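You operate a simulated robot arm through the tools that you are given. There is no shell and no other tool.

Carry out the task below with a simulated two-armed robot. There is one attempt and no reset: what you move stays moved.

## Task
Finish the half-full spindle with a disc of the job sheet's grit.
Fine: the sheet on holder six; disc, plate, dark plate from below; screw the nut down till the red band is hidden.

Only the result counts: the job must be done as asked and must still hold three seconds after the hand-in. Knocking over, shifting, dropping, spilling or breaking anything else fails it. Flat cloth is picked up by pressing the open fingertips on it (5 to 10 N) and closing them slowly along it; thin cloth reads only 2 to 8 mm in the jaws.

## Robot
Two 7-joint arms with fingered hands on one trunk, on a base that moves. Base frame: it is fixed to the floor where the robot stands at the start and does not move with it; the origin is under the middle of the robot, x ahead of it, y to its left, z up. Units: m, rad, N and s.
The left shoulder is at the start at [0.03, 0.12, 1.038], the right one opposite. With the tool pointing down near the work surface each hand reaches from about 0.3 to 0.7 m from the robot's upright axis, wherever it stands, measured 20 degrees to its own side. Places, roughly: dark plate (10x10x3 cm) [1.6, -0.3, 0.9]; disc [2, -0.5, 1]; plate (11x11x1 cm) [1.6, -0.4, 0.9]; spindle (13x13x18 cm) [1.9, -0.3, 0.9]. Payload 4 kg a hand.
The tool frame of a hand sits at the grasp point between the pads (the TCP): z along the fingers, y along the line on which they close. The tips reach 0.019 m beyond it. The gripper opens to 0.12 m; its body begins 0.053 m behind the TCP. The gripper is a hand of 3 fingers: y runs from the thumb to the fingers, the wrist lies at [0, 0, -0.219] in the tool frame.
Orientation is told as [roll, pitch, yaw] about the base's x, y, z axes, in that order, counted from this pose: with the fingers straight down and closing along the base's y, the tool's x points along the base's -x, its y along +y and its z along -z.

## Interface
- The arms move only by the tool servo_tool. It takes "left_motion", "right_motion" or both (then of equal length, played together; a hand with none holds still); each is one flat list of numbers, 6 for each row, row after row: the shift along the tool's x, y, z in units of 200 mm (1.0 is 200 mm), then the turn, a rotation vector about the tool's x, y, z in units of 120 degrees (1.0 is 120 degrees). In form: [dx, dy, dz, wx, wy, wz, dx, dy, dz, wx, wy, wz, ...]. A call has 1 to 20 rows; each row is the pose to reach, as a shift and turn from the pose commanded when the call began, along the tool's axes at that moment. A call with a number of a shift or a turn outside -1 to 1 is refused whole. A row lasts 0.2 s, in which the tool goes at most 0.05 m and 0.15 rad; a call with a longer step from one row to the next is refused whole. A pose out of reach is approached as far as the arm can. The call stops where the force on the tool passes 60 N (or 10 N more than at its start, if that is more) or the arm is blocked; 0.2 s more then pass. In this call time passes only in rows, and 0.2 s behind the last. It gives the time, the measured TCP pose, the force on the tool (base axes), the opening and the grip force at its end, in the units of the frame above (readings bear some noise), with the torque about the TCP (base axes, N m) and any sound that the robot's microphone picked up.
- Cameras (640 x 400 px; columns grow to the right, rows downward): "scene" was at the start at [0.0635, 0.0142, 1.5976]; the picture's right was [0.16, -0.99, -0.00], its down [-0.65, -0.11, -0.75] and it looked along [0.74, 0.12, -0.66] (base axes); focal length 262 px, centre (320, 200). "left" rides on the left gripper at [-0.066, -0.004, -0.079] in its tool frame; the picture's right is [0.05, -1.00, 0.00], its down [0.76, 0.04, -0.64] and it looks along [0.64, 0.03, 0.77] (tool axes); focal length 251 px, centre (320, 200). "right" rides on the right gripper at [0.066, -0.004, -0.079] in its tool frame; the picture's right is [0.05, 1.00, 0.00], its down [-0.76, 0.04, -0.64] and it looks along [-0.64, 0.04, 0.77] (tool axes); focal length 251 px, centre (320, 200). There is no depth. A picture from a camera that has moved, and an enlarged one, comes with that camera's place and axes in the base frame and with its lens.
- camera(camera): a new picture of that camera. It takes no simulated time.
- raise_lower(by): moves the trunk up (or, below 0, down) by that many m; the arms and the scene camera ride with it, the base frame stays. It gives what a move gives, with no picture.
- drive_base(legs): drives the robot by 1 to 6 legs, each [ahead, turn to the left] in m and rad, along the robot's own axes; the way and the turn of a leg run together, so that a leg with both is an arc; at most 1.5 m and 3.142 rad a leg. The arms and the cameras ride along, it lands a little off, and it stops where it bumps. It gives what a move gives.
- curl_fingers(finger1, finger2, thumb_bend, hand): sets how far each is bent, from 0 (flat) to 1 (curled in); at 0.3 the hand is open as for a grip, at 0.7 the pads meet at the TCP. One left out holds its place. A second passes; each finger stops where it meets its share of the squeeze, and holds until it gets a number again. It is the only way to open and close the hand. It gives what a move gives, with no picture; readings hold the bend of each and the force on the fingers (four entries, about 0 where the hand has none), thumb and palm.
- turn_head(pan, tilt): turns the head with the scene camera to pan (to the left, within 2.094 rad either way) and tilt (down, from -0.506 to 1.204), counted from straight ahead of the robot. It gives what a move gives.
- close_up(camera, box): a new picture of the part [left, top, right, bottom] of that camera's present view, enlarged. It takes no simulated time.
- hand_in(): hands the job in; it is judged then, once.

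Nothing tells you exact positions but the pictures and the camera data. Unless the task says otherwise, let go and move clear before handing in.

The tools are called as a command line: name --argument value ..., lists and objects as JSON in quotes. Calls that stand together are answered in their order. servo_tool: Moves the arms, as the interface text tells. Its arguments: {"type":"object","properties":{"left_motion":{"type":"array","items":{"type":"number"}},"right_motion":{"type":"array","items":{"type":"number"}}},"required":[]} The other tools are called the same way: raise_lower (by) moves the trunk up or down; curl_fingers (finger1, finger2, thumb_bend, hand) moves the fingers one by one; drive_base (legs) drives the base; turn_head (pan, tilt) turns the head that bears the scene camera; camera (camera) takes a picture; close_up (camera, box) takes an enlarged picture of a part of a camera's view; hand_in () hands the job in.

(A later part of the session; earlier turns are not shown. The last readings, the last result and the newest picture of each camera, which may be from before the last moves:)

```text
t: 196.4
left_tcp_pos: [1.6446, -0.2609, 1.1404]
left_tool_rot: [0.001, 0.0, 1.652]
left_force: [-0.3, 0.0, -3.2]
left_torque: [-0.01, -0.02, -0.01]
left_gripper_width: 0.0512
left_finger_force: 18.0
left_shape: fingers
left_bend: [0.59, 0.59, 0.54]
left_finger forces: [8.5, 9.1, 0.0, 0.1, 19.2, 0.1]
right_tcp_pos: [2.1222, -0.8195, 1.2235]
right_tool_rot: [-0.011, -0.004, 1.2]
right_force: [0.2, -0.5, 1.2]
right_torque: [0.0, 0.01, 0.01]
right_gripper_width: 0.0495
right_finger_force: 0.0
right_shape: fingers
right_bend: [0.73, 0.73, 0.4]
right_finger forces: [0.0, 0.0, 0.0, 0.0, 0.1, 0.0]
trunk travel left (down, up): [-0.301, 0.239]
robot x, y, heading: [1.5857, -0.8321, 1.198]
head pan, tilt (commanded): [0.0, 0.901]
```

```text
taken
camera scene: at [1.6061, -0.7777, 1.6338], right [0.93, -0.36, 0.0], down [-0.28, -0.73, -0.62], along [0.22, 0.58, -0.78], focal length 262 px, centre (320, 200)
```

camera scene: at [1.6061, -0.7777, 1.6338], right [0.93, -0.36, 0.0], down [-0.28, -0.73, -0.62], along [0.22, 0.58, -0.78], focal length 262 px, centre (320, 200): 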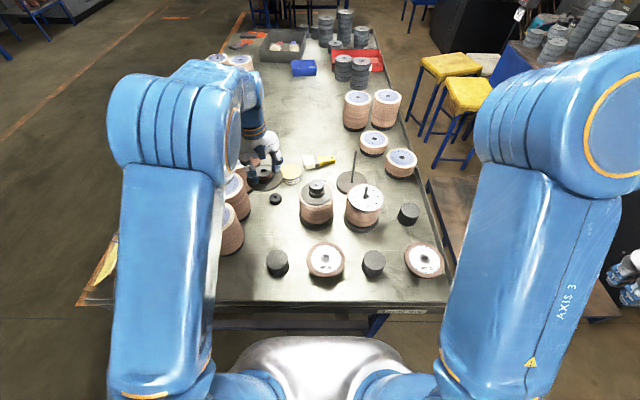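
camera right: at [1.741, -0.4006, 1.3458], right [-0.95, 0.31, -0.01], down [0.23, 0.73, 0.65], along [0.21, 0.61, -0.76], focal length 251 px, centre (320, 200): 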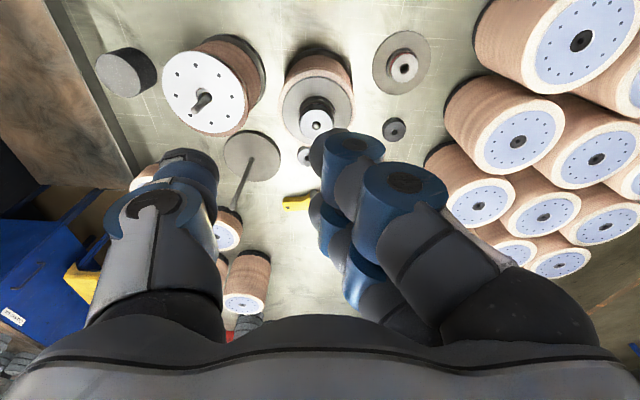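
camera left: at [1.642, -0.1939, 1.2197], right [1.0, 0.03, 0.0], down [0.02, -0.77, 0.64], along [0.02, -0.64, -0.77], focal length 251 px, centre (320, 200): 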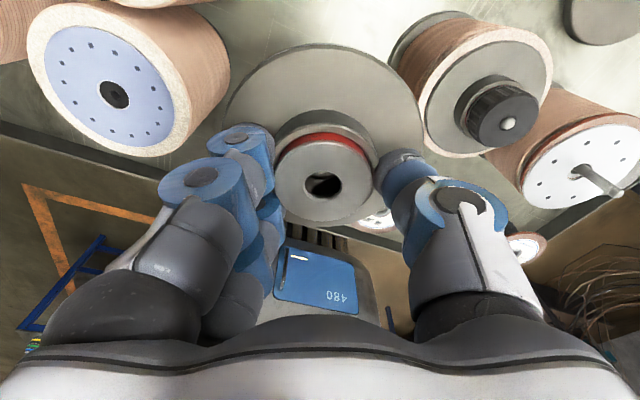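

Carrying the dark plate across, high above the finished spindle, to the half-full one.

servo_tool --left_motion '[0.034, -0.1, 0, 0, 0, 0, 0.068, -0.2, 0, 0, 0, 0, 0.103, -0.3, 0, 0, 0, 0, 0.137, -0.4, 0, 0, 0, 0, 0.171, -0.5, 0, 0, 0, 0, 0.205, -0.6, 0, 0, 0, 0, 0.2395, -0.698, 0, 0, 0, 0]'

servo_tool --left_motion '[0.034, -0.1, 0, 0, 0, 0, 0.068, -0.2, 0, 0, 0, 0, 0.103, -0.3, 0, 0, 0, 0, 0.137, -0.4, 0, 0, 0, 0, 0.171, -0.5, 0, 0, 0, 0, 0.205, -0.6, 0, 0, 0, 0, 0.2395, -0.698, 0, 0, 0, 0]'

camera --camera "left"

camera --camera "scene"

```text
t: 198.0
left_tcp_pos: [1.7882, -0.2967, 1.1398]
left_tool_rot: [0.0, -0.003, 1.649]
left_force: [0.6, 0.4, -4.7]
left_torque: [0.01, 0.01, -0.03]
left_gripper_width: 0.051
left_finger_force: 18.6
left_shape: fingers
left_bend: [0.59, 0.59, 0.54]
left_finger forces: [8.6, 9.1, 0.0, 0.0, 19.2, 0.0]
right_tcp_pos: [2.1224, -0.8186, 1.2222]
right_tool_rot: [-0.01, -0.003, 1.199]
right_force: [1.0, -0.1, -0.6]
right_torque: [0.03, -0.01, 0.01]
right_gripper_width: 0.0491
right_finger_force: 0.0
right_shape: fingers
right_bend: [0.73, 0.73, 0.4]
right_finger forces: [0.1, 0.0, 0.1, 0.0, 0.0, 0.0]
trunk travel left (down, up): [-0.301, 0.239]
robot x, y, heading: [1.5879, -0.8318, 1.197]
head pan, tilt (commanded): [0.0, 0.901]
```

```text
t: 199.6
left_tcp_pos: [1.9249, -0.3404, 1.1385]
left_tool_rot: [0.001, 0.0, 1.652]
left_force: [-0.8, -0.2, -3.2]
left_torque: [0.0, -0.01, 0.01]
left_gripper_width: 0.0513
left_finger_force: 17.9
left_shape: fingers
left_bend: [0.59, 0.59, 0.54]
left_finger forces: [8.6, 9.0, 0.1, 0.1, 19.0, 0.0]
left hand out of reach, approached as far as the arm can: row 7
right_tcp_pos: [2.1221, -0.8196, 1.2231]
right_tool_rot: [-0.01, -0.003, 1.202]
right_force: [0.1, -0.4, 0.3]
right_torque: [-0.03, 0.0, -0.01]
right_gripper_width: 0.0491
right_finger_force: 0.0
right_shape: fingers
right_bend: [0.73, 0.73, 0.4]
right_finger forces: [0.0, 0.0, 0.0, 0.0, 0.0, 0.0]
trunk travel left (down, up): [-0.301, 0.239]
robot x, y, heading: [1.586, -0.8316, 1.201]
head pan, tilt (commanded): [0.0, 0.901]
```

```text
taken
camera left: at [1.9229, -0.2727, 1.2171], right [1.0, 0.03, 0.0], down [0.02, -0.76, 0.64], along [0.02, -0.64, -0.77], focal length 251 px, centre (320, 200)
```

left: 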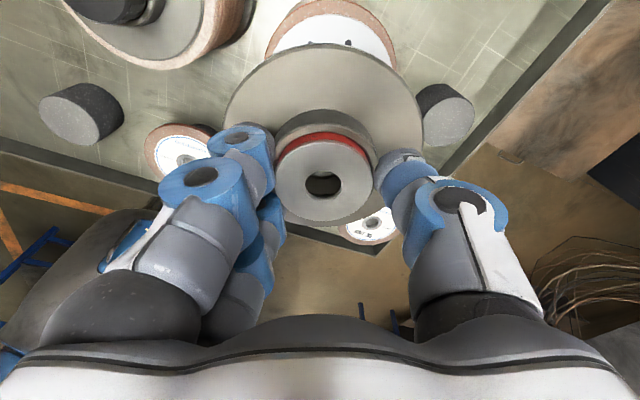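

```text
taken
camera scene: at [1.6069, -0.7782, 1.6338], right [0.93, -0.36, 0.0], down [-0.28, -0.73, -0.62], along [0.22, 0.58, -0.78], focal length 262 px, centre (320, 200)
```

scene: 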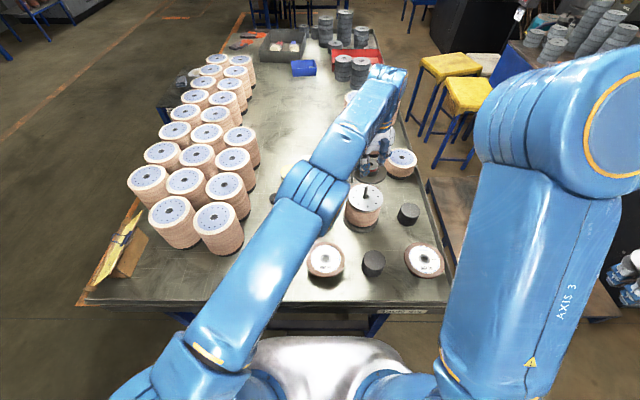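

The left arm is almost fully stretched at this height. Raising the trunk 0.1 m will give it more reach at the working height.

raise_lower --by 0.1

servo_tool --left_motion '[0, 0, 0.12, 0, 0, 0, -0.01, -0.01, 0.24, 0, 0, 0, -0.02, -0.02, 0.36, 0, 0, 0, -0.028, -0.031, 0.48, 0, 0, 0]'

camera --camera "left"

camera --camera "scene"

```text
t: 200.9
left_tcp_pos: [1.9244, -0.3395, 1.239]
left_tool_rot: [0.001, 0.0, 1.649]
left_force: [0.1, -0.1, -3.5]
left_torque: [-0.02, 0.02, -0.02]
left_gripper_width: 0.0511
left_finger_force: 18.3
left_shape: fingers
left_bend: [0.59, 0.59, 0.54]
left_finger forces: [8.6, 8.9, 0.0, 0.0, 18.9, 0.0]
right_tcp_pos: [2.1223, -0.8174, 1.3231]
right_tool_rot: [-0.011, -0.002, 1.201]
right_force: [0.5, -0.2, 0.3]
right_torque: [0.02, -0.01, 0.04]
right_gripper_width: 0.0492
right_finger_force: 0.1
right_shape: fingers
right_bend: [0.73, 0.73, 0.4]
right_finger forces: [0.1, 0.0, 0.1, 0.0, 0.0, 0.0]
trunk travel left (down, up): [-0.401, 0.139]
robot x, y, heading: [1.5874, -0.8319, 1.204]
head pan, tilt (commanded): [0.0, 0.901]
```

```text
t: 201.9
left_tcp_pos: [1.9301, -0.3325, 1.1422]
left_tool_rot: [-0.001, 0.0, 1.65]
left_force: [0.6, 0.0, -4.2]
left_torque: [0.0, 0.02, 0.0]
left_gripper_width: 0.0509
left_finger_force: 18.0
left_shape: fingers
left_bend: [0.59, 0.59, 0.54]
left_finger forces: [8.5, 8.8, 0.0, 0.1, 18.7, 0.0]
right_tcp_pos: [2.1222, -0.8192, 1.3233]
right_tool_rot: [-0.011, -0.002, 1.2]
right_force: [0.3, 0.7, -0.6]
right_torque: [-0.03, 0.0, 0.01]
right_gripper_width: 0.0491
right_finger_force: 0.0
right_shape: fingers
right_bend: [0.73, 0.73, 0.4]
right_finger forces: [0.0, 0.1, 0.1, 0.0, 0.0, 0.0]
trunk travel left (down, up): [-0.401, 0.139]
robot x, y, heading: [1.584, -0.8343, 1.205]
head pan, tilt (commanded): [0.0, 0.901]
```

```text
taken
camera left: at [1.9288, -0.2655, 1.2213], right [1.0, 0.03, 0.0], down [0.02, -0.77, 0.64], along [0.02, -0.64, -0.77], focal length 251 px, centre (320, 200)
```

left: 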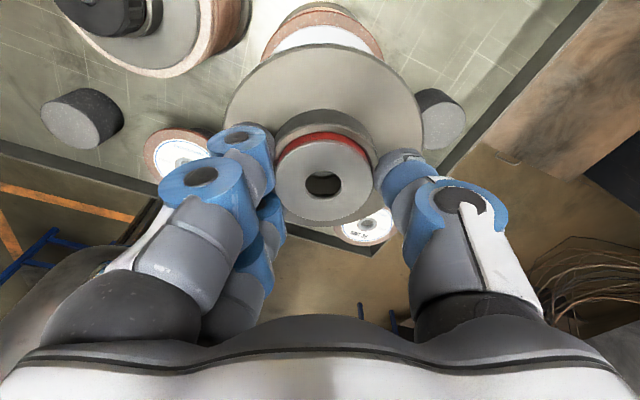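

```text
taken
camera scene: at [1.607, -0.7772, 1.7338], right [0.93, -0.36, 0.0], down [-0.28, -0.73, -0.62], along [0.22, 0.58, -0.78], focal length 262 px, centre (320, 200)
```

scene: 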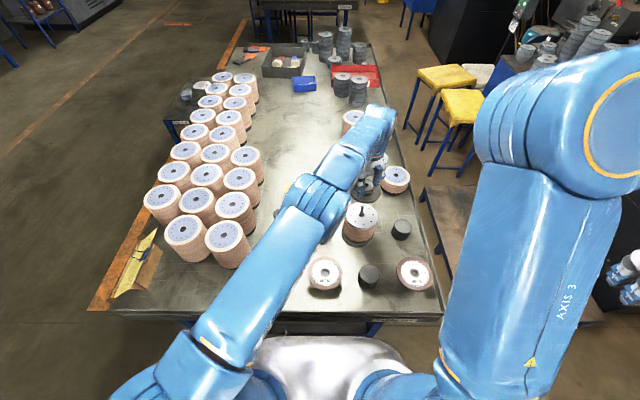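

close_up --camera "scene" --box '[320, 130, 420, 250]'

camera --camera "right"

```text
3.33 times, centred on (370, 190) of scene
camera zoom: at [1.607, -0.7772, 1.7338], right [0.93, -0.36, 0.0], down [-0.28, -0.73, -0.62], along [0.22, 0.58, -0.78], focal length 873 px, centre (153, 233)
```

zoom: 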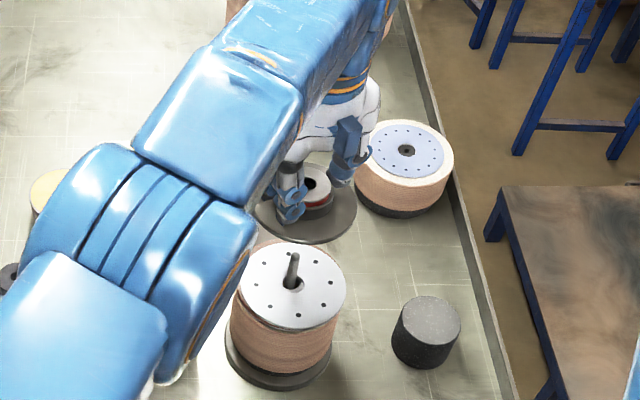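

```text
taken
camera right: at [2.1024, -0.8809, 1.4018], right [-0.95, 0.31, -0.01], down [0.23, 0.73, 0.64], along [0.21, 0.61, -0.76], focal length 251 px, centre (320, 200)
```

right: 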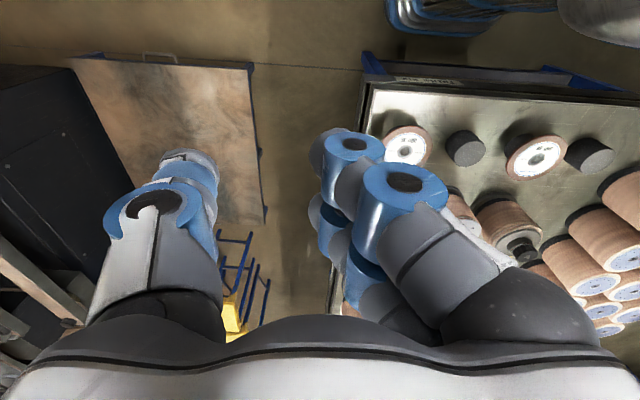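

I want a side view of the rod and hub before lowering. I'll bring the right wrist camera round to the right side of the spindle.

servo_tool --right_motion '[-0.066, 0.026, 0.042, 0, 0, -0.0625, -0.132, 0.051, 0.083, 0, 0, -0.125, -0.198, 0.077, 0.125, 0, 0, -0.1875, -0.264, 0.1025, 0.167, 0, 0, -0.25, -0.33, 0.128, 0.208, 0, 0, -0.3125, -0.396, 0.154, 0.25, 0, 0, -0.375, -0.462, 0.179, 0.292, 0, 0, -0.4375, -0.528, 0.205, 0.333, 0, 0, -0.5, -0.594, 0.231, 0.375, 0, 0, -0.5625, -0.66, 0.256, 0.417, 0, 0, -0.625, -0.726, 0.282, 0.458, 0, 0, -0.6875, -0.792, 0.3075, 0.5, 0, 0, -0.75]'

camera --camera "right"

camera --camera "scene"

```text
t: 204.5
left_tcp_pos: [1.9303, -0.3336, 1.1424]
left_tool_rot: [0.003, 0.0, 1.649]
left_force: [0.8, 1.2, -3.7]
left_torque: [0.03, 0.02, 0.02]
left_gripper_width: 0.0513
left_finger_force: 18.4
left_shape: fingers
left_bend: [0.59, 0.59, 0.54]
left_finger forces: [8.5, 8.9, 0.0, 0.0, 18.6, 0.0]
right_tcp_pos: [2.1243, -0.6484, 1.222]
right_tool_rot: [-0.002, 0.011, 2.772]
right_force: [0.2, 0.2, -0.3]
right_torque: [-0.05, -0.02, -0.02]
right_gripper_width: 0.0492
right_finger_force: 0.1
right_shape: fingers
right_bend: [0.73, 0.73, 0.4]
right_finger forces: [0.1, 0.0, 0.0, 0.0, 0.0, 0.0]
trunk travel left (down, up): [-0.401, 0.139]
robot x, y, heading: [1.5881, -0.829, 1.204]
head pan, tilt (commanded): [0.0, 0.901]
```

```text
taken
camera right: at [2.1877, -0.6684, 1.3024], right [-0.31, -0.95, 0.0], down [-0.73, 0.24, 0.64], along [-0.6, 0.2, -0.77], focal length 251 px, centre (320, 200)
```

right: 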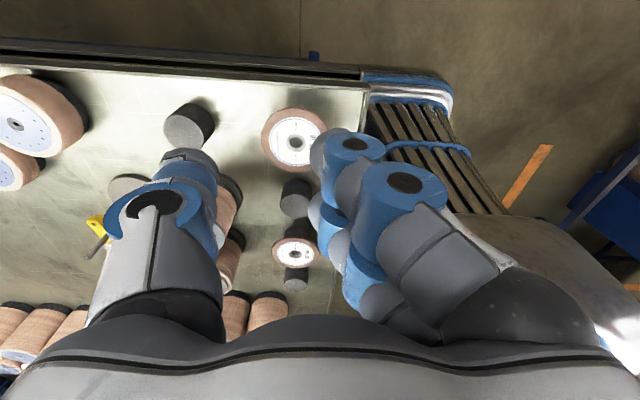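

```text
taken
camera scene: at [1.6071, -0.7771, 1.7338], right [0.93, -0.36, 0.0], down [-0.28, -0.73, -0.62], along [0.22, 0.58, -0.78], focal length 262 px, centre (320, 200)
```

scene: 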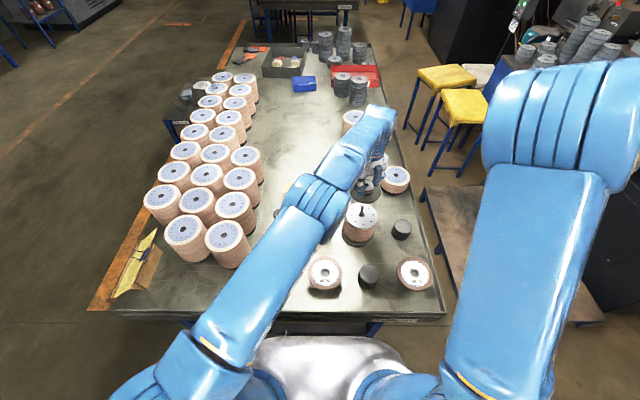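

servo_tool --right_motion '[-0.048, -0.095, 0.0375, 0, -0.036, 0, -0.097, -0.19, 0.075, 0, -0.073, 0, -0.145, -0.286, 0.1125, 0, -0.109, 0, -0.193, -0.381, 0.15, 0, -0.146, 0, -0.241, -0.476, 0.1875, 0, -0.182, 0, -0.29, -0.571, 0.225, 0, -0.219, 0, -0.338, -0.666, 0.2625, 0, -0.255, 0, -0.386, -0.7615, 0.3, 0, -0.2917, 0]'

camera --camera "right"

```text
t: 206.3
left_tcp_pos: [1.9316, -0.3327, 1.1422]
left_tool_rot: [0.002, -0.001, 1.651]
left_force: [-0.3, 0.0, -5.0]
left_torque: [0.01, 0.04, 0.01]
left_gripper_width: 0.0511
left_finger_force: 18.0
left_shape: fingers
left_bend: [0.59, 0.59, 0.54]
left_finger forces: [8.5, 8.9, 0.0, 0.0, 18.5, 0.0]
right_tcp_pos: [2.1081, -0.4781, 1.1623]
right_tool_rot: [-0.001, -0.602, 2.772]
right_force: [0.3, 0.0, -0.5]
right_torque: [0.01, -0.01, 0.02]
right_gripper_width: 0.0494
right_finger_force: 0.0
right_shape: fingers
right_bend: [0.73, 0.73, 0.4]
right_finger forces: [0.1, 0.1, 0.0, 0.0, 0.1, 0.0]
trunk travel left (down, up): [-0.401, 0.139]
robot x, y, heading: [1.5849, -0.8278, 1.202]
head pan, tilt (commanded): [0.0, 0.901]
```

```text
taken
camera right: at [2.2034, -0.5105, 1.1897], right [-0.32, -0.95, -0.03], down [-0.26, 0.06, 0.96], along [-0.91, 0.32, -0.27], focal length 251 px, centre (320, 200)
```

right: 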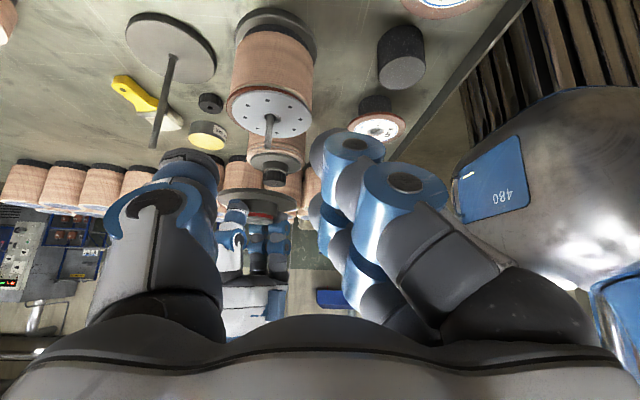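

A good side view (upside down) showing the rod and the dark plate above it. Zooming in.

close_up --camera "right" --box '[190, 60, 340, 260]'

```text
2.00 times, centred on (265, 160) of right
camera zoom: at [2.2034, -0.5105, 1.1897], right [-0.32, -0.95, -0.03], down [-0.26, 0.06, 0.96], along [-0.91, 0.32, -0.27], focal length 503 px, centre (430, 280)
```

zoom: 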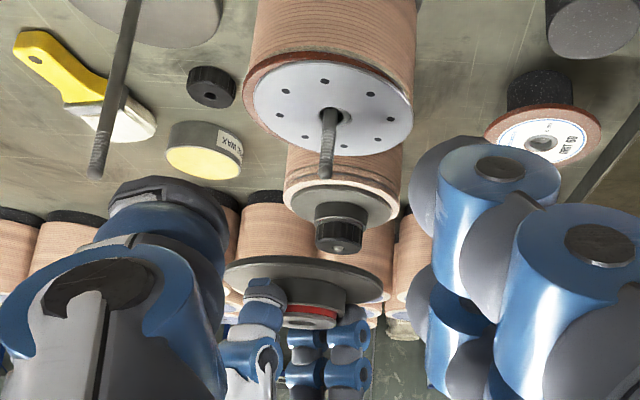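

close_up --camera "scene" --box '[345, 170, 385, 230]'

close_up --camera "right" --box '[230, 90, 310, 240]'

```text
6.67 times, centred on (365, 200) of scene
camera zoom: at [1.6078, -0.7768, 1.7337], right [0.93, -0.36, 0.0], down [-0.28, -0.73, -0.62], along [0.22, 0.58, -0.78], focal length 1747 px, centre (20, 200)
```

zoom: 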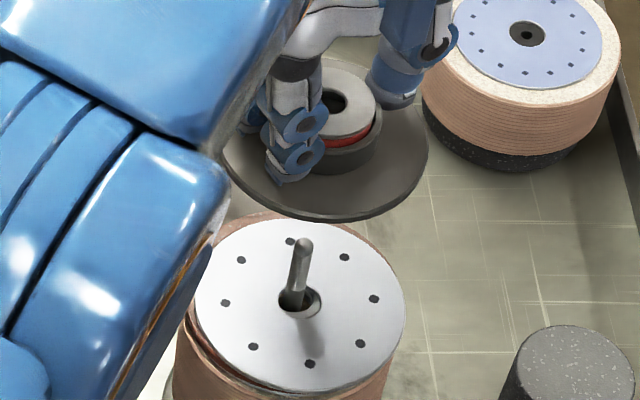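

```text
2.67 times, centred on (270, 165) of right
camera zoom: at [2.2034, -0.5105, 1.1897], right [-0.32, -0.95, -0.03], down [-0.26, 0.06, 0.96], along [-0.91, 0.32, -0.27], focal length 670 px, centre (453, 293)
```

zoom: 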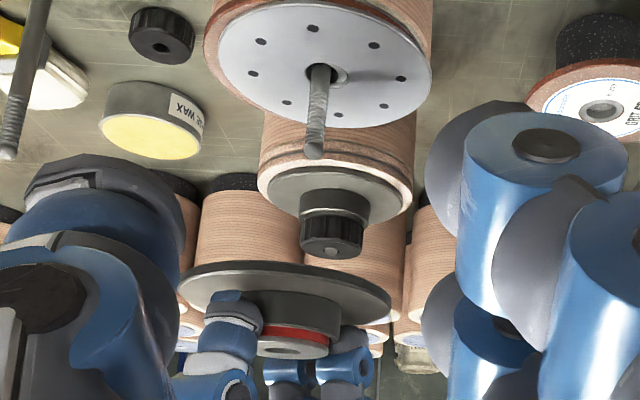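

Both views agree the hub is within about 2 mm of the rod axis. I'll correct that and lower to just above the tip.

servo_tool --left_motion '[0.005, 0.003, 0.07, 0, 0, 0, 0.0095, 0.006, 0.15, 0, 0, 0, 0.0095, 0.006, 0.23, 0, 0, 0, 0.0095, 0.006, 0.3, 0, 0, 0, 0.0095, 0.006, 0.34, 0, 0, 0]'

close_up --camera "right" --box '[230, 60, 310, 210]'

close_up --camera "scene" --box '[340, 175, 390, 235]'

```text
t: 207.5
left_tcp_pos: [1.9282, -0.334, 1.0749]
left_tool_rot: [0.003, 0.0, 1.648]
left_force: [0.0, -0.3, -4.6]
left_torque: [0.0, 0.0, -0.02]
left_gripper_width: 0.051
left_finger_force: 18.3
left_shape: fingers
left_bend: [0.59, 0.59, 0.54]
left_finger forces: [8.4, 8.9, 0.0, 0.0, 18.5, 0.0]
right_tcp_pos: [2.1078, -0.48, 1.1624]
right_tool_rot: [-0.002, -0.599, 2.774]
right_force: [-0.1, 0.8, 0.0]
right_torque: [0.0, 0.01, -0.02]
right_gripper_width: 0.0491
right_finger_force: 0.0
right_shape: fingers
right_bend: [0.73, 0.73, 0.4]
right_finger forces: [0.0, 0.0, 0.1, 0.0, 0.0, 0.1]
trunk travel left (down, up): [-0.401, 0.139]
robot x, y, heading: [1.5827, -0.8339, 1.201]
head pan, tilt (commanded): [0.0, 0.901]
```

```text
2.67 times, centred on (270, 135) of right
camera zoom: at [2.2026, -0.5111, 1.1903], right [-0.32, -0.95, -0.03], down [-0.27, 0.06, 0.96], along [-0.91, 0.32, -0.27], focal length 670 px, centre (453, 373)
```

zoom: 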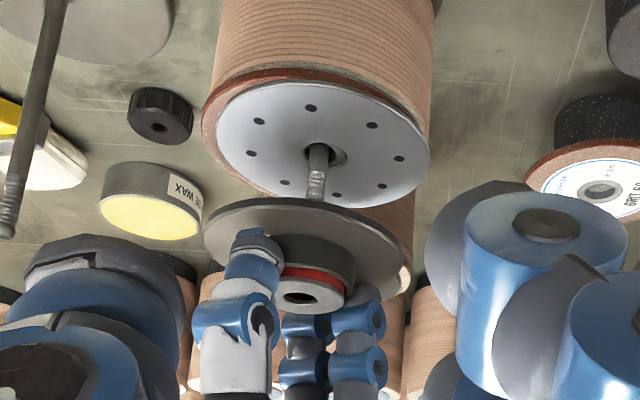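

```text
6.67 times, centred on (365, 205) of scene
camera zoom: at [1.6067, -0.7775, 1.7338], right [0.93, -0.36, 0.0], down [-0.28, -0.73, -0.62], along [0.22, 0.58, -0.78], focal length 1747 px, centre (20, 167)
```

zoom: 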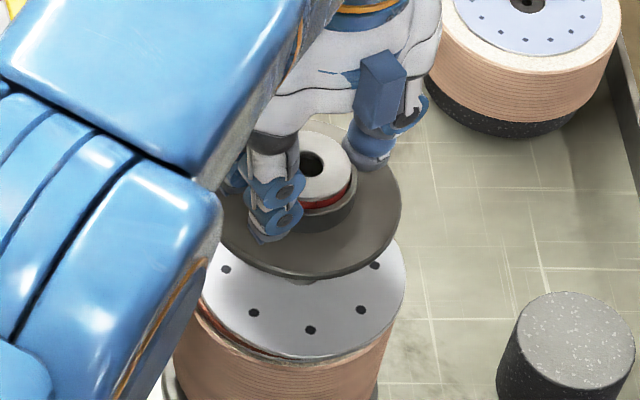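

Aligned in both views. Lowering onto the rod gently with force checks.

servo_tool --left_motion '[0, 0, 0.02, 0, 0, 0, 0, 0, 0.04, 0, 0, 0, 0, 0, 0.06, 0, 0, 0, 0, 0, 0.08, 0, 0, 0]'

close_up --camera "right" --box '[230, 60, 310, 210]'

camera --camera "left"

```text
t: 208.5
left_tcp_pos: [1.9299, -0.3339, 1.058]
left_tool_rot: [0.001, 0.0, 1.651]
left_force: [-0.3, -0.4, -4.0]
left_torque: [-0.02, 0.0, 0.03]
left_gripper_width: 0.0512
left_finger_force: 17.7
left_shape: fingers
left_bend: [0.59, 0.59, 0.54]
left_finger forces: [8.5, 8.9, 0.0, 0.1, 18.4, 0.0]
right_tcp_pos: [2.1089, -0.4787, 1.1622]
right_tool_rot: [-0.003, -0.601, 2.775]
right_force: [0.0, 0.1, 0.0]
right_torque: [0.01, 0.01, 0.0]
right_gripper_width: 0.0489
right_finger_force: 0.1
right_shape: fingers
right_bend: [0.73, 0.73, 0.4]
right_finger forces: [0.0, 0.1, 0.0, 0.1, 0.0, 0.0]
trunk travel left (down, up): [-0.401, 0.139]
robot x, y, heading: [1.5871, -0.8331, 1.201]
head pan, tilt (commanded): [0.0, 0.901]
```

```text
2.67 times, centred on (270, 135) of right
camera zoom: at [2.2027, -0.511, 1.1902], right [-0.32, -0.95, -0.03], down [-0.27, 0.06, 0.96], along [-0.91, 0.32, -0.27], focal length 670 px, centre (453, 373)
```

zoom: 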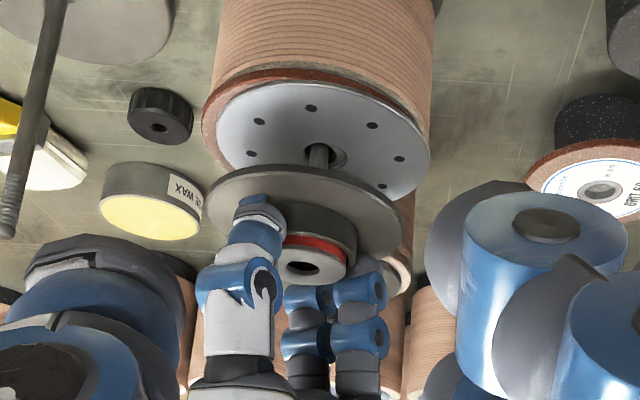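

```text
taken
camera left: at [1.9276, -0.2679, 1.1373], right [1.0, 0.03, 0.0], down [0.02, -0.76, 0.64], along [0.02, -0.64, -0.77], focal length 251 px, centre (320, 200)
```

left: 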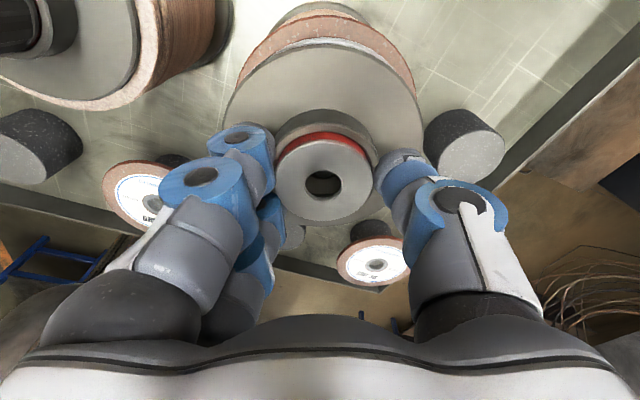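

The rod has entered the flange hole without resistance. Continuing down.

servo_tool --left_motion '[0, 0, 0.025, 0, 0, 0, 0, 0, 0.05, 0, 0, 0, 0, 0, 0.075, 0, 0, 0, 0, 0, 0.1, 0, 0, 0]'

camera --camera "left"

close_up --camera "right" --box '[230, 60, 310, 210]'

```text
t: 209.5
left_tcp_pos: [1.9288, -0.3345, 1.0383]
left_tool_rot: [0.002, 0.001, 1.649]
left_force: [-1.4, -0.9, -3.7]
left_torque: [-0.02, 0.0, 0.03]
left_gripper_width: 0.051
left_finger_force: 18.4
left_shape: fingers
left_bend: [0.59, 0.59, 0.54]
left_finger forces: [8.5, 9.3, 0.0, 0.0, 18.3, 0.1]
right_tcp_pos: [2.1071, -0.4787, 1.162]
right_tool_rot: [-0.004, -0.601, 2.774]
right_force: [-0.7, 0.2, -0.4]
right_torque: [0.0, 0.0, -0.01]
right_gripper_width: 0.0493
right_finger_force: 0.1
right_shape: fingers
right_bend: [0.73, 0.73, 0.4]
right_finger forces: [0.0, 0.0, 0.0, 0.1, 0.1, 0.0]
trunk travel left (down, up): [-0.401, 0.139]
robot x, y, heading: [1.5866, -0.8314, 1.199]
head pan, tilt (commanded): [0.0, 0.901]
```

```text
taken
camera left: at [1.9273, -0.268, 1.1174], right [1.0, 0.03, 0.0], down [0.02, -0.76, 0.64], along [0.01, -0.64, -0.77], focal length 251 px, centre (320, 200)
```

left: 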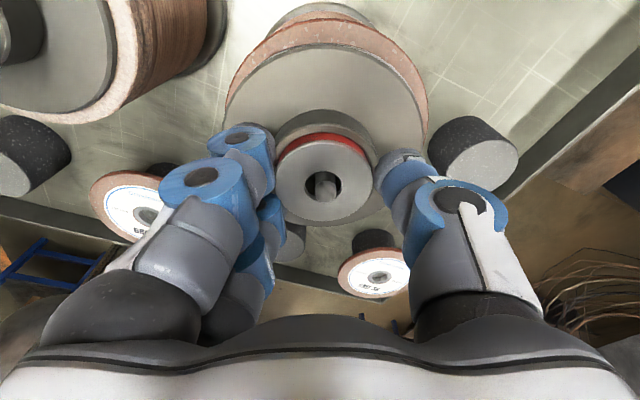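

```text
2.67 times, centred on (270, 135) of right
camera zoom: at [2.2026, -0.5111, 1.1902], right [-0.32, -0.95, -0.03], down [-0.27, 0.06, 0.96], along [-0.91, 0.32, -0.27], focal length 670 px, centre (453, 373)
```

zoom: 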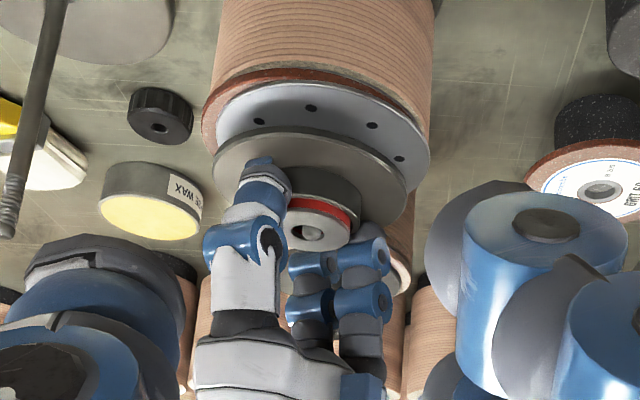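

The rod is visible rising inside the hub. Continuing to seat it.

servo_tool --left_motion '[0, 0, 0.015, 0, 0, 0, 0, 0, 0.03, 0, 0, 0, 0, 0, 0.045, 0, 0, 0]'

servo_tool --left_motion '[0, 0, 0.01, 0, 0, 0, 0, 0, 0.02, 0, 0, 0]'

camera --camera "left"

close_up --camera "right" --box '[230, 60, 310, 210]'

```text
t: 210.3
left_tcp_pos: [1.9279, -0.3348, 1.0309]
left_tool_rot: [0.0, 0.0, 1.651]
left_force: [-1.0, -0.4, -4.4]
left_torque: [0.0, 0.03, -0.02]
left_gripper_width: 0.051
left_finger_force: 17.7
left_shape: fingers
left_bend: [0.59, 0.59, 0.54]
left_finger forces: [8.4, 8.8, 0.0, 0.1, 18.4, 0.0]
right_tcp_pos: [2.1085, -0.4792, 1.1628]
right_tool_rot: [-0.002, -0.6, 2.773]
right_force: [-0.7, -0.6, 0.2]
right_torque: [0.0, -0.01, -0.01]
right_gripper_width: 0.0493
right_finger_force: 0.0
right_shape: fingers
right_bend: [0.73, 0.73, 0.4]
right_finger forces: [0.1, 0.0, 0.0, 0.1, 0.1, 0.0]
trunk travel left (down, up): [-0.401, 0.139]
robot x, y, heading: [1.5816, -0.8306, 1.203]
head pan, tilt (commanded): [0.0, 0.901]
```

```text
t: 210.9
left_tcp_pos: [1.9297, -0.3361, 1.0261]
left_tool_rot: [0.0, -0.001, 1.651]
left_force: [-0.7, -0.1, -4.9]
left_torque: [0.0, 0.0, -0.04]
left_gripper_width: 0.0509
left_finger_force: 18.1
left_shape: fingers
left_bend: [0.59, 0.59, 0.54]
left_finger forces: [8.4, 8.8, 0.1, 0.0, 18.4, 0.0]
right_tcp_pos: [2.1084, -0.4796, 1.163]
right_tool_rot: [-0.003, -0.6, 2.773]
right_force: [0.3, -0.1, 0.4]
right_torque: [0.03, 0.0, 0.03]
right_gripper_width: 0.0494
right_finger_force: 0.1
right_shape: fingers
right_bend: [0.73, 0.73, 0.4]
right_finger forces: [0.0, 0.0, 0.0, 0.0, 0.0, 0.1]
trunk travel left (down, up): [-0.401, 0.139]
robot x, y, heading: [1.582, -0.8276, 1.199]
head pan, tilt (commanded): [0.0, 0.901]
```

```text
taken
camera left: at [1.9266, -0.2691, 1.1045], right [1.0, 0.03, 0.0], down [0.02, -0.77, 0.64], along [0.02, -0.64, -0.77], focal length 251 px, centre (320, 200)
```

left: 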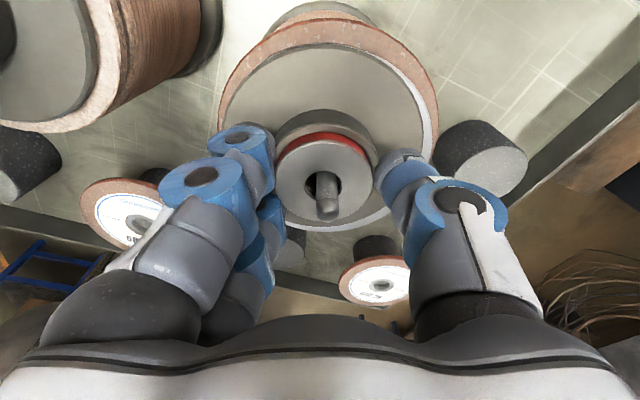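

```text
2.67 times, centred on (270, 135) of right
camera zoom: at [2.2027, -0.5111, 1.1902], right [-0.32, -0.95, -0.03], down [-0.27, 0.06, 0.96], along [-0.91, 0.32, -0.27], focal length 670 px, centre (453, 373)
```

zoom: 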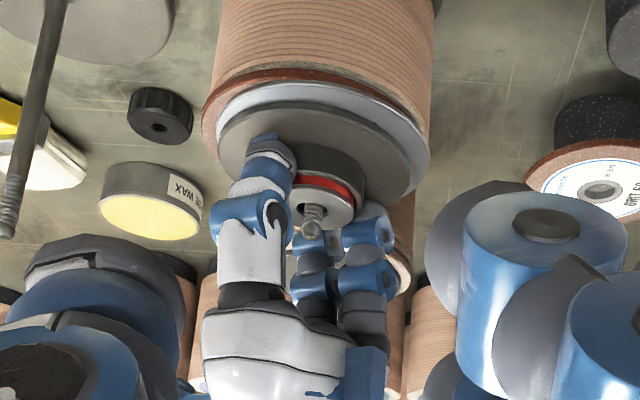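

servo_tool --left_motion '[0, 0, 0.008, 0, 0, 0, 0, 0, 0.016, 0, 0, 0]'

servo_tool --left_motion '[0, 0, 0.008, 0, 0, 0, 0, 0, 0.015, 0, 0, 0]'

close_up --camera "right" --box '[230, 60, 310, 210]'

```text
t: 211.5
left_tcp_pos: [1.9296, -0.338, 1.0242]
left_tool_rot: [-0.002, -0.002, 1.648]
left_force: [1.4, -0.5, 1.9]
left_torque: [0.0, -0.03, -0.02]
left_gripper_width: 0.051
left_finger_force: 19.0
left_shape: fingers
left_bend: [0.59, 0.59, 0.54]
left_finger forces: [8.9, 9.2, 0.0, 0.1, 20.2, 0.0]
right_tcp_pos: [2.1072, -0.4794, 1.1637]
right_tool_rot: [-0.003, -0.599, 2.773]
right_force: [0.1, -0.1, -0.5]
right_torque: [0.02, -0.01, 0.02]
right_gripper_width: 0.0492
right_finger_force: 0.0
right_shape: fingers
right_bend: [0.73, 0.73, 0.4]
right_finger forces: [0.0, 0.0, 0.0, 0.0, 0.0, 0.0]
trunk travel left (down, up): [-0.401, 0.139]
robot x, y, heading: [1.5847, -0.83, 1.199]
head pan, tilt (commanded): [0.0, 0.901]
```

```text
t: 212.1
left_tcp_pos: [1.9279, -0.336, 1.0243]
left_tool_rot: [-0.002, -0.003, 1.649]
left_force: [2.0, 1.2, 11.4]
left_torque: [0.05, -0.07, 0.04]
left_gripper_width: 0.0508
left_finger_force: 20.8
left_shape: fingers
left_bend: [0.59, 0.6, 0.55]
left_finger forces: [9.2, 9.5, 0.0, 0.1, 22.3, 0.1]
left hand out of reach, approached as far as the arm can: row 2
right_tcp_pos: [2.107, -0.4791, 1.1627]
right_tool_rot: [-0.006, -0.6, 2.773]
right_force: [-0.3, -0.1, -0.8]
right_torque: [0.0, 0.0, 0.01]
right_gripper_width: 0.0493
right_finger_force: 0.0
right_shape: fingers
right_bend: [0.73, 0.73, 0.4]
right_finger forces: [0.0, 0.0, 0.0, 0.1, 0.0, 0.0]
trunk travel left (down, up): [-0.401, 0.139]
robot x, y, heading: [1.5836, -0.8325, 1.199]
head pan, tilt (commanded): [0.0, 0.901]
```

```text
2.67 times, centred on (270, 135) of right
camera zoom: at [2.2021, -0.5122, 1.191], right [-0.32, -0.95, -0.03], down [-0.27, 0.05, 0.96], along [-0.91, 0.32, -0.27], focal length 670 px, centre (453, 373)
```

zoom: 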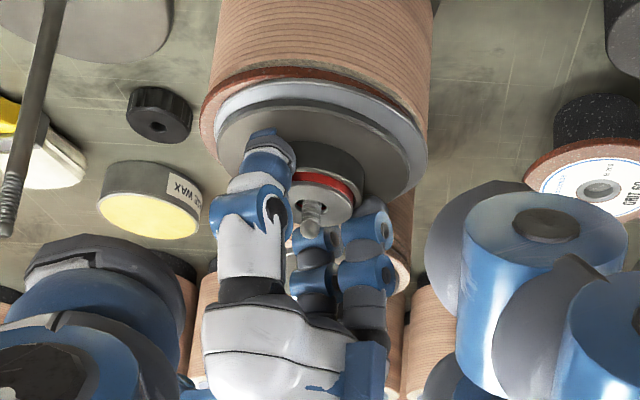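

The dark plate is seated on the plate (contact force). I'll ease the pressure and release.

servo_tool --left_motion '[0, 0, -0.008, 0, 0, 0]'

curl_fingers --hand "left" --finger1 0.5 --finger2 0.5 --thumb_bend 0.48

curl_fingers --hand "left" --finger1 0.4 --finger2 0.4 --thumb_bend 0.4

close_up --camera "right" --box '[230, 60, 310, 210]'

camera --camera "left"

```text
t: 212.5
left_tcp_pos: [1.9284, -0.3361, 1.0242]
left_tool_rot: [0.0, -0.002, 1.651]
left_force: [2.8, 0.6, 10.1]
left_torque: [0.05, -0.12, 0.03]
left_gripper_width: 0.0508
left_finger_force: 19.9
left_shape: fingers
left_bend: [0.59, 0.6, 0.55]
left_finger forces: [9.0, 9.2, 0.1, 0.1, 22.5, 0.0]
right_tcp_pos: [2.1067, -0.4792, 1.1638]
right_tool_rot: [-0.003, -0.601, 2.773]
right_force: [0.3, -1.3, 0.0]
right_torque: [0.03, -0.03, 0.02]
right_gripper_width: 0.0491
right_finger_force: 0.1
right_shape: fingers
right_bend: [0.73, 0.73, 0.4]
right_finger forces: [0.1, 0.0, 0.0, 0.1, 0.0, 0.0]
trunk travel left (down, up): [-0.401, 0.139]
robot x, y, heading: [1.5869, -0.8316, 1.201]
head pan, tilt (commanded): [0.0, 0.901]
```

```text
t: 213.5
left_tcp_pos: [1.9281, -0.3372, 1.0227]
left_tool_rot: [-0.002, 0.0, 1.649]
left_force: [-0.2, -0.7, -0.3]
left_torque: [-0.03, -0.02, -0.03]
left_gripper_width: 0.0712
left_finger_force: 0.0
left_shape: fingers
left_bend: [0.5, 0.5, 0.48]
left_finger forces: [0.0, 0.0, 0.0, 0.0, 0.1, 0.1]
right_tcp_pos: [2.1069, -0.479, 1.1621]
right_tool_rot: [-0.004, -0.599, 2.774]
right_force: [0.1, 0.4, 1.4]
right_torque: [-0.03, 0.03, 0.0]
right_gripper_width: 0.049
right_finger_force: 0.0
right_shape: fingers
right_bend: [0.73, 0.73, 0.4]
right_finger forces: [0.0, 0.0, 0.0, 0.0, 0.0, 0.1]
trunk travel left (down, up): [-0.401, 0.139]
robot x, y, heading: [1.5876, -0.8332, 1.202]
head pan, tilt (commanded): [0.0, 0.901]
```

```text
t: 214.5
left_tcp_pos: [1.9269, -0.337, 1.0229]
left_tool_rot: [0.0, 0.002, 1.651]
left_force: [0.1, -0.6, -0.1]
left_torque: [0.01, 0.02, 0.0]
left_gripper_width: 0.0989
left_finger_force: 0.1
left_shape: fingers
left_bend: [0.4, 0.4, 0.4]
left_finger forces: [0.1, 0.1, 0.1, 0.0, 0.0, 0.0]
right_tcp_pos: [2.1072, -0.4788, 1.1621]
right_tool_rot: [-0.003, -0.601, 2.772]
right_force: [0.2, -0.2, 0.7]
right_torque: [-0.01, 0.01, 0.0]
right_gripper_width: 0.0493
right_finger_force: 0.1
right_shape: fingers
right_bend: [0.73, 0.73, 0.4]
right_finger forces: [0.1, 0.0, 0.1, 0.0, 0.1, 0.0]
trunk travel left (down, up): [-0.401, 0.139]
robot x, y, heading: [1.5851, -0.8306, 1.201]
head pan, tilt (commanded): [0.0, 0.901]
```

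```text
2.67 times, centred on (270, 135) of right
camera zoom: at [2.2024, -0.5114, 1.1905], right [-0.32, -0.95, -0.03], down [-0.27, 0.06, 0.96], along [-0.91, 0.32, -0.27], focal length 670 px, centre (453, 373)
```

zoom: 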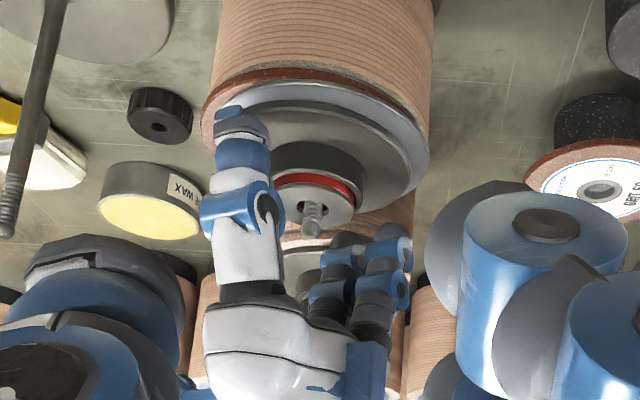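

```text
taken
camera left: at [1.926, -0.2695, 1.1023], right [1.0, 0.03, 0.0], down [0.02, -0.77, 0.64], along [0.02, -0.64, -0.77], focal length 251 px, centre (320, 200)
```

left: 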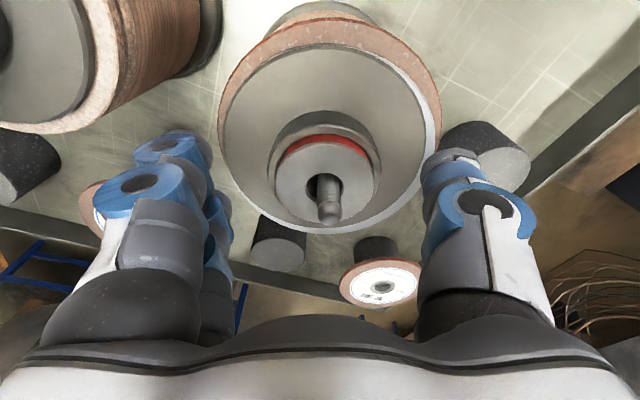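

The dark plate is placed with the rod through it. Raising the left hand clear.

servo_tool --left_motion '[0, 0, -0.05, 0, 0, 0, 0, 0, -0.15, 0, 0, 0, 0, 0, -0.27, 0, 0, 0, 0, 0, -0.4, 0, 0, 0, 0, 0, -0.5, 0, 0, 0, 0, 0, -0.6, 0, 0, 0]'

close_up --camera "right" --box '[200, 40, 340, 230]'

camera --camera "left"

```text
t: 215.9
left_tcp_pos: [1.9287, -0.3369, 1.1436]
left_tool_rot: [-0.002, 0.0, 1.649]
left_force: [0.2, -1.0, 0.2]
left_torque: [0.0, 0.01, 0.02]
left_gripper_width: 0.0986
left_finger_force: 0.2
left_shape: fingers
left_bend: [0.4, 0.4, 0.4]
left_finger forces: [0.1, 0.1, 0.0, 0.0, 0.0, 0.1]
right_tcp_pos: [2.1069, -0.4785, 1.1623]
right_tool_rot: [-0.004, -0.601, 2.772]
right_force: [0.5, -0.4, -0.8]
right_torque: [-0.02, 0.01, -0.01]
right_gripper_width: 0.049
right_finger_force: 0.0
right_shape: fingers
right_bend: [0.73, 0.73, 0.4]
right_finger forces: [0.0, 0.0, 0.0, 0.0, 0.0, 0.1]
trunk travel left (down, up): [-0.401, 0.139]
robot x, y, heading: [1.5849, -0.8327, 1.202]
head pan, tilt (commanded): [0.0, 0.901]
```

```text
2.11 times, centred on (270, 135) of right
camera zoom: at [2.2023, -0.5117, 1.1906], right [-0.32, -0.95, -0.03], down [-0.27, 0.06, 0.96], along [-0.91, 0.32, -0.27], focal length 529 px, centre (425, 337)
```

zoom: 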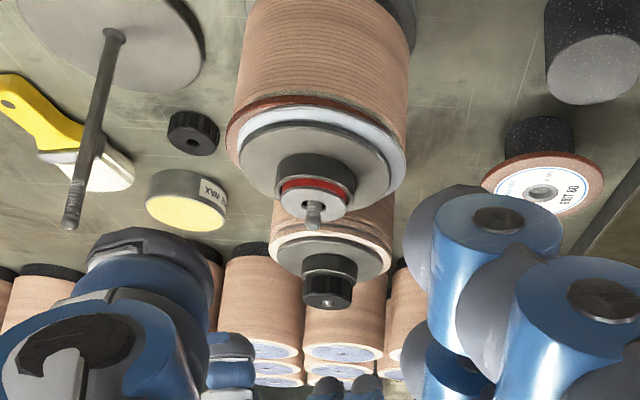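

```text
taken
camera left: at [1.9265, -0.2699, 1.2216], right [1.0, 0.03, 0.0], down [0.02, -0.77, 0.64], along [0.02, -0.64, -0.77], focal length 251 px, centre (320, 200)
```

left: 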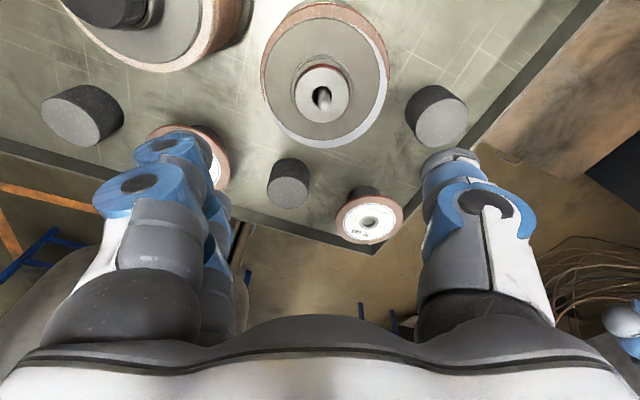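

The stack now shows disc, plate and dark plate with its red band visible. Now the nut: moving the left hand back over to it while turning the wrist for clearance.

servo_tool --left_motion '[-0.064, 0.075, 0, 0, 0, 0.055, -0.128, 0.151, 0, 0, 0, 0.11, -0.192, 0.226, 0, 0, 0, 0.166, -0.256, 0.302, 0, 0, 0, 0.221, -0.32, 0.377, 0, 0, 0, 0.276, -0.384, 0.452, 0, 0, 0, 0.331, -0.448, 0.528, 0, 0, 0, 0.386, -0.512, 0.603, 0, 0, 0, 0.4415]'

servo_tool --left_motion '[0.022, 0.096, 0, 0, 0, 0.055, 0.043, 0.193, 0, 0, 0, 0.11, 0.065, 0.289, 0, 0, 0, 0.166, 0.087, 0.386, 0, 0, 0, 0.221, 0.108, 0.482, 0, 0, 0, 0.276, 0.13, 0.579, 0, 0, 0, 0.331, 0.152, 0.675, 0, 0, 0, 0.386, 0.1735, 0.7715, 0, 0, 0, 0.4415]'

camera --camera "left"

camera --camera "scene"

```text
t: 217.7
left_tcp_pos: [1.7982, -0.2435, 1.1419]
left_tool_rot: [0.0, 0.001, 0.724]
left_force: [0.1, -0.1, 0.2]
left_torque: [0.0, 0.0, 0.0]
left_gripper_width: 0.099
left_finger_force: 0.1
left_shape: fingers
left_bend: [0.4, 0.4, 0.4]
left_finger forces: [0.0, 0.0, 0.0, 0.1, 0.0, 0.0]
right_tcp_pos: [2.1067, -0.4783, 1.162]
right_tool_rot: [-0.004, -0.602, 2.772]
right_force: [-0.6, -0.4, 0.0]
right_torque: [0.0, 0.0, 0.0]
right_gripper_width: 0.0493
right_finger_force: 0.0
right_shape: fingers
right_bend: [0.73, 0.73, 0.4]
right_finger forces: [0.1, 0.1, 0.1, 0.1, 0.1, 0.0]
trunk travel left (down, up): [-0.401, 0.139]
robot x, y, heading: [1.5866, -0.8327, 1.202]
head pan, tilt (commanded): [0.0, 0.901]
```

```text
t: 219.5
left_tcp_pos: [1.6711, -0.1523, 1.142]
left_tool_rot: [-0.004, -0.001, -0.203]
left_force: [-0.2, -0.4, 0.1]
left_torque: [0.01, -0.01, -0.05]
left_gripper_width: 0.0991
left_finger_force: 0.0
left_shape: fingers
left_bend: [0.4, 0.4, 0.4]
left_finger forces: [0.0, 0.0, 0.0, 0.0, 0.1, 0.1]
right_tcp_pos: [2.1073, -0.4781, 1.1636]
right_tool_rot: [-0.003, -0.6, 2.774]
right_force: [-0.6, 0.2, -0.3]
right_torque: [0.01, -0.02, 0.0]
right_gripper_width: 0.049
right_finger_force: 0.1
right_shape: fingers
right_bend: [0.73, 0.73, 0.4]
right_finger forces: [0.0, 0.1, 0.0, 0.0, 0.0, 0.0]
trunk travel left (down, up): [-0.401, 0.139]
robot x, y, heading: [1.585, -0.8301, 1.202]
head pan, tilt (commanded): [0.0, 0.901]
```

```text
taken
camera left: at [1.7345, -0.1677, 1.2202], right [-0.25, -0.97, 0.0], down [-0.74, 0.19, 0.64], along [-0.62, 0.16, -0.77], focal length 251 px, centre (320, 200)
```

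left: 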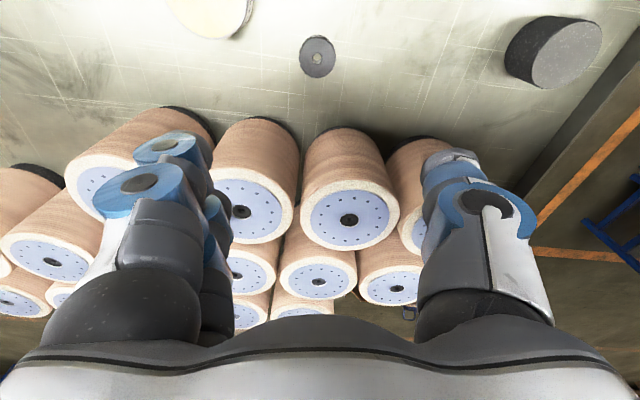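

```text
taken
camera scene: at [1.6059, -0.7773, 1.7338], right [0.93, -0.36, 0.0], down [-0.28, -0.73, -0.62], along [0.23, 0.58, -0.78], focal length 262 px, centre (320, 200)
```

scene: 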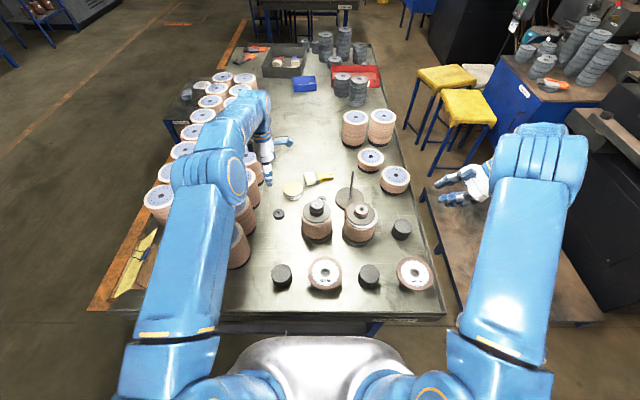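

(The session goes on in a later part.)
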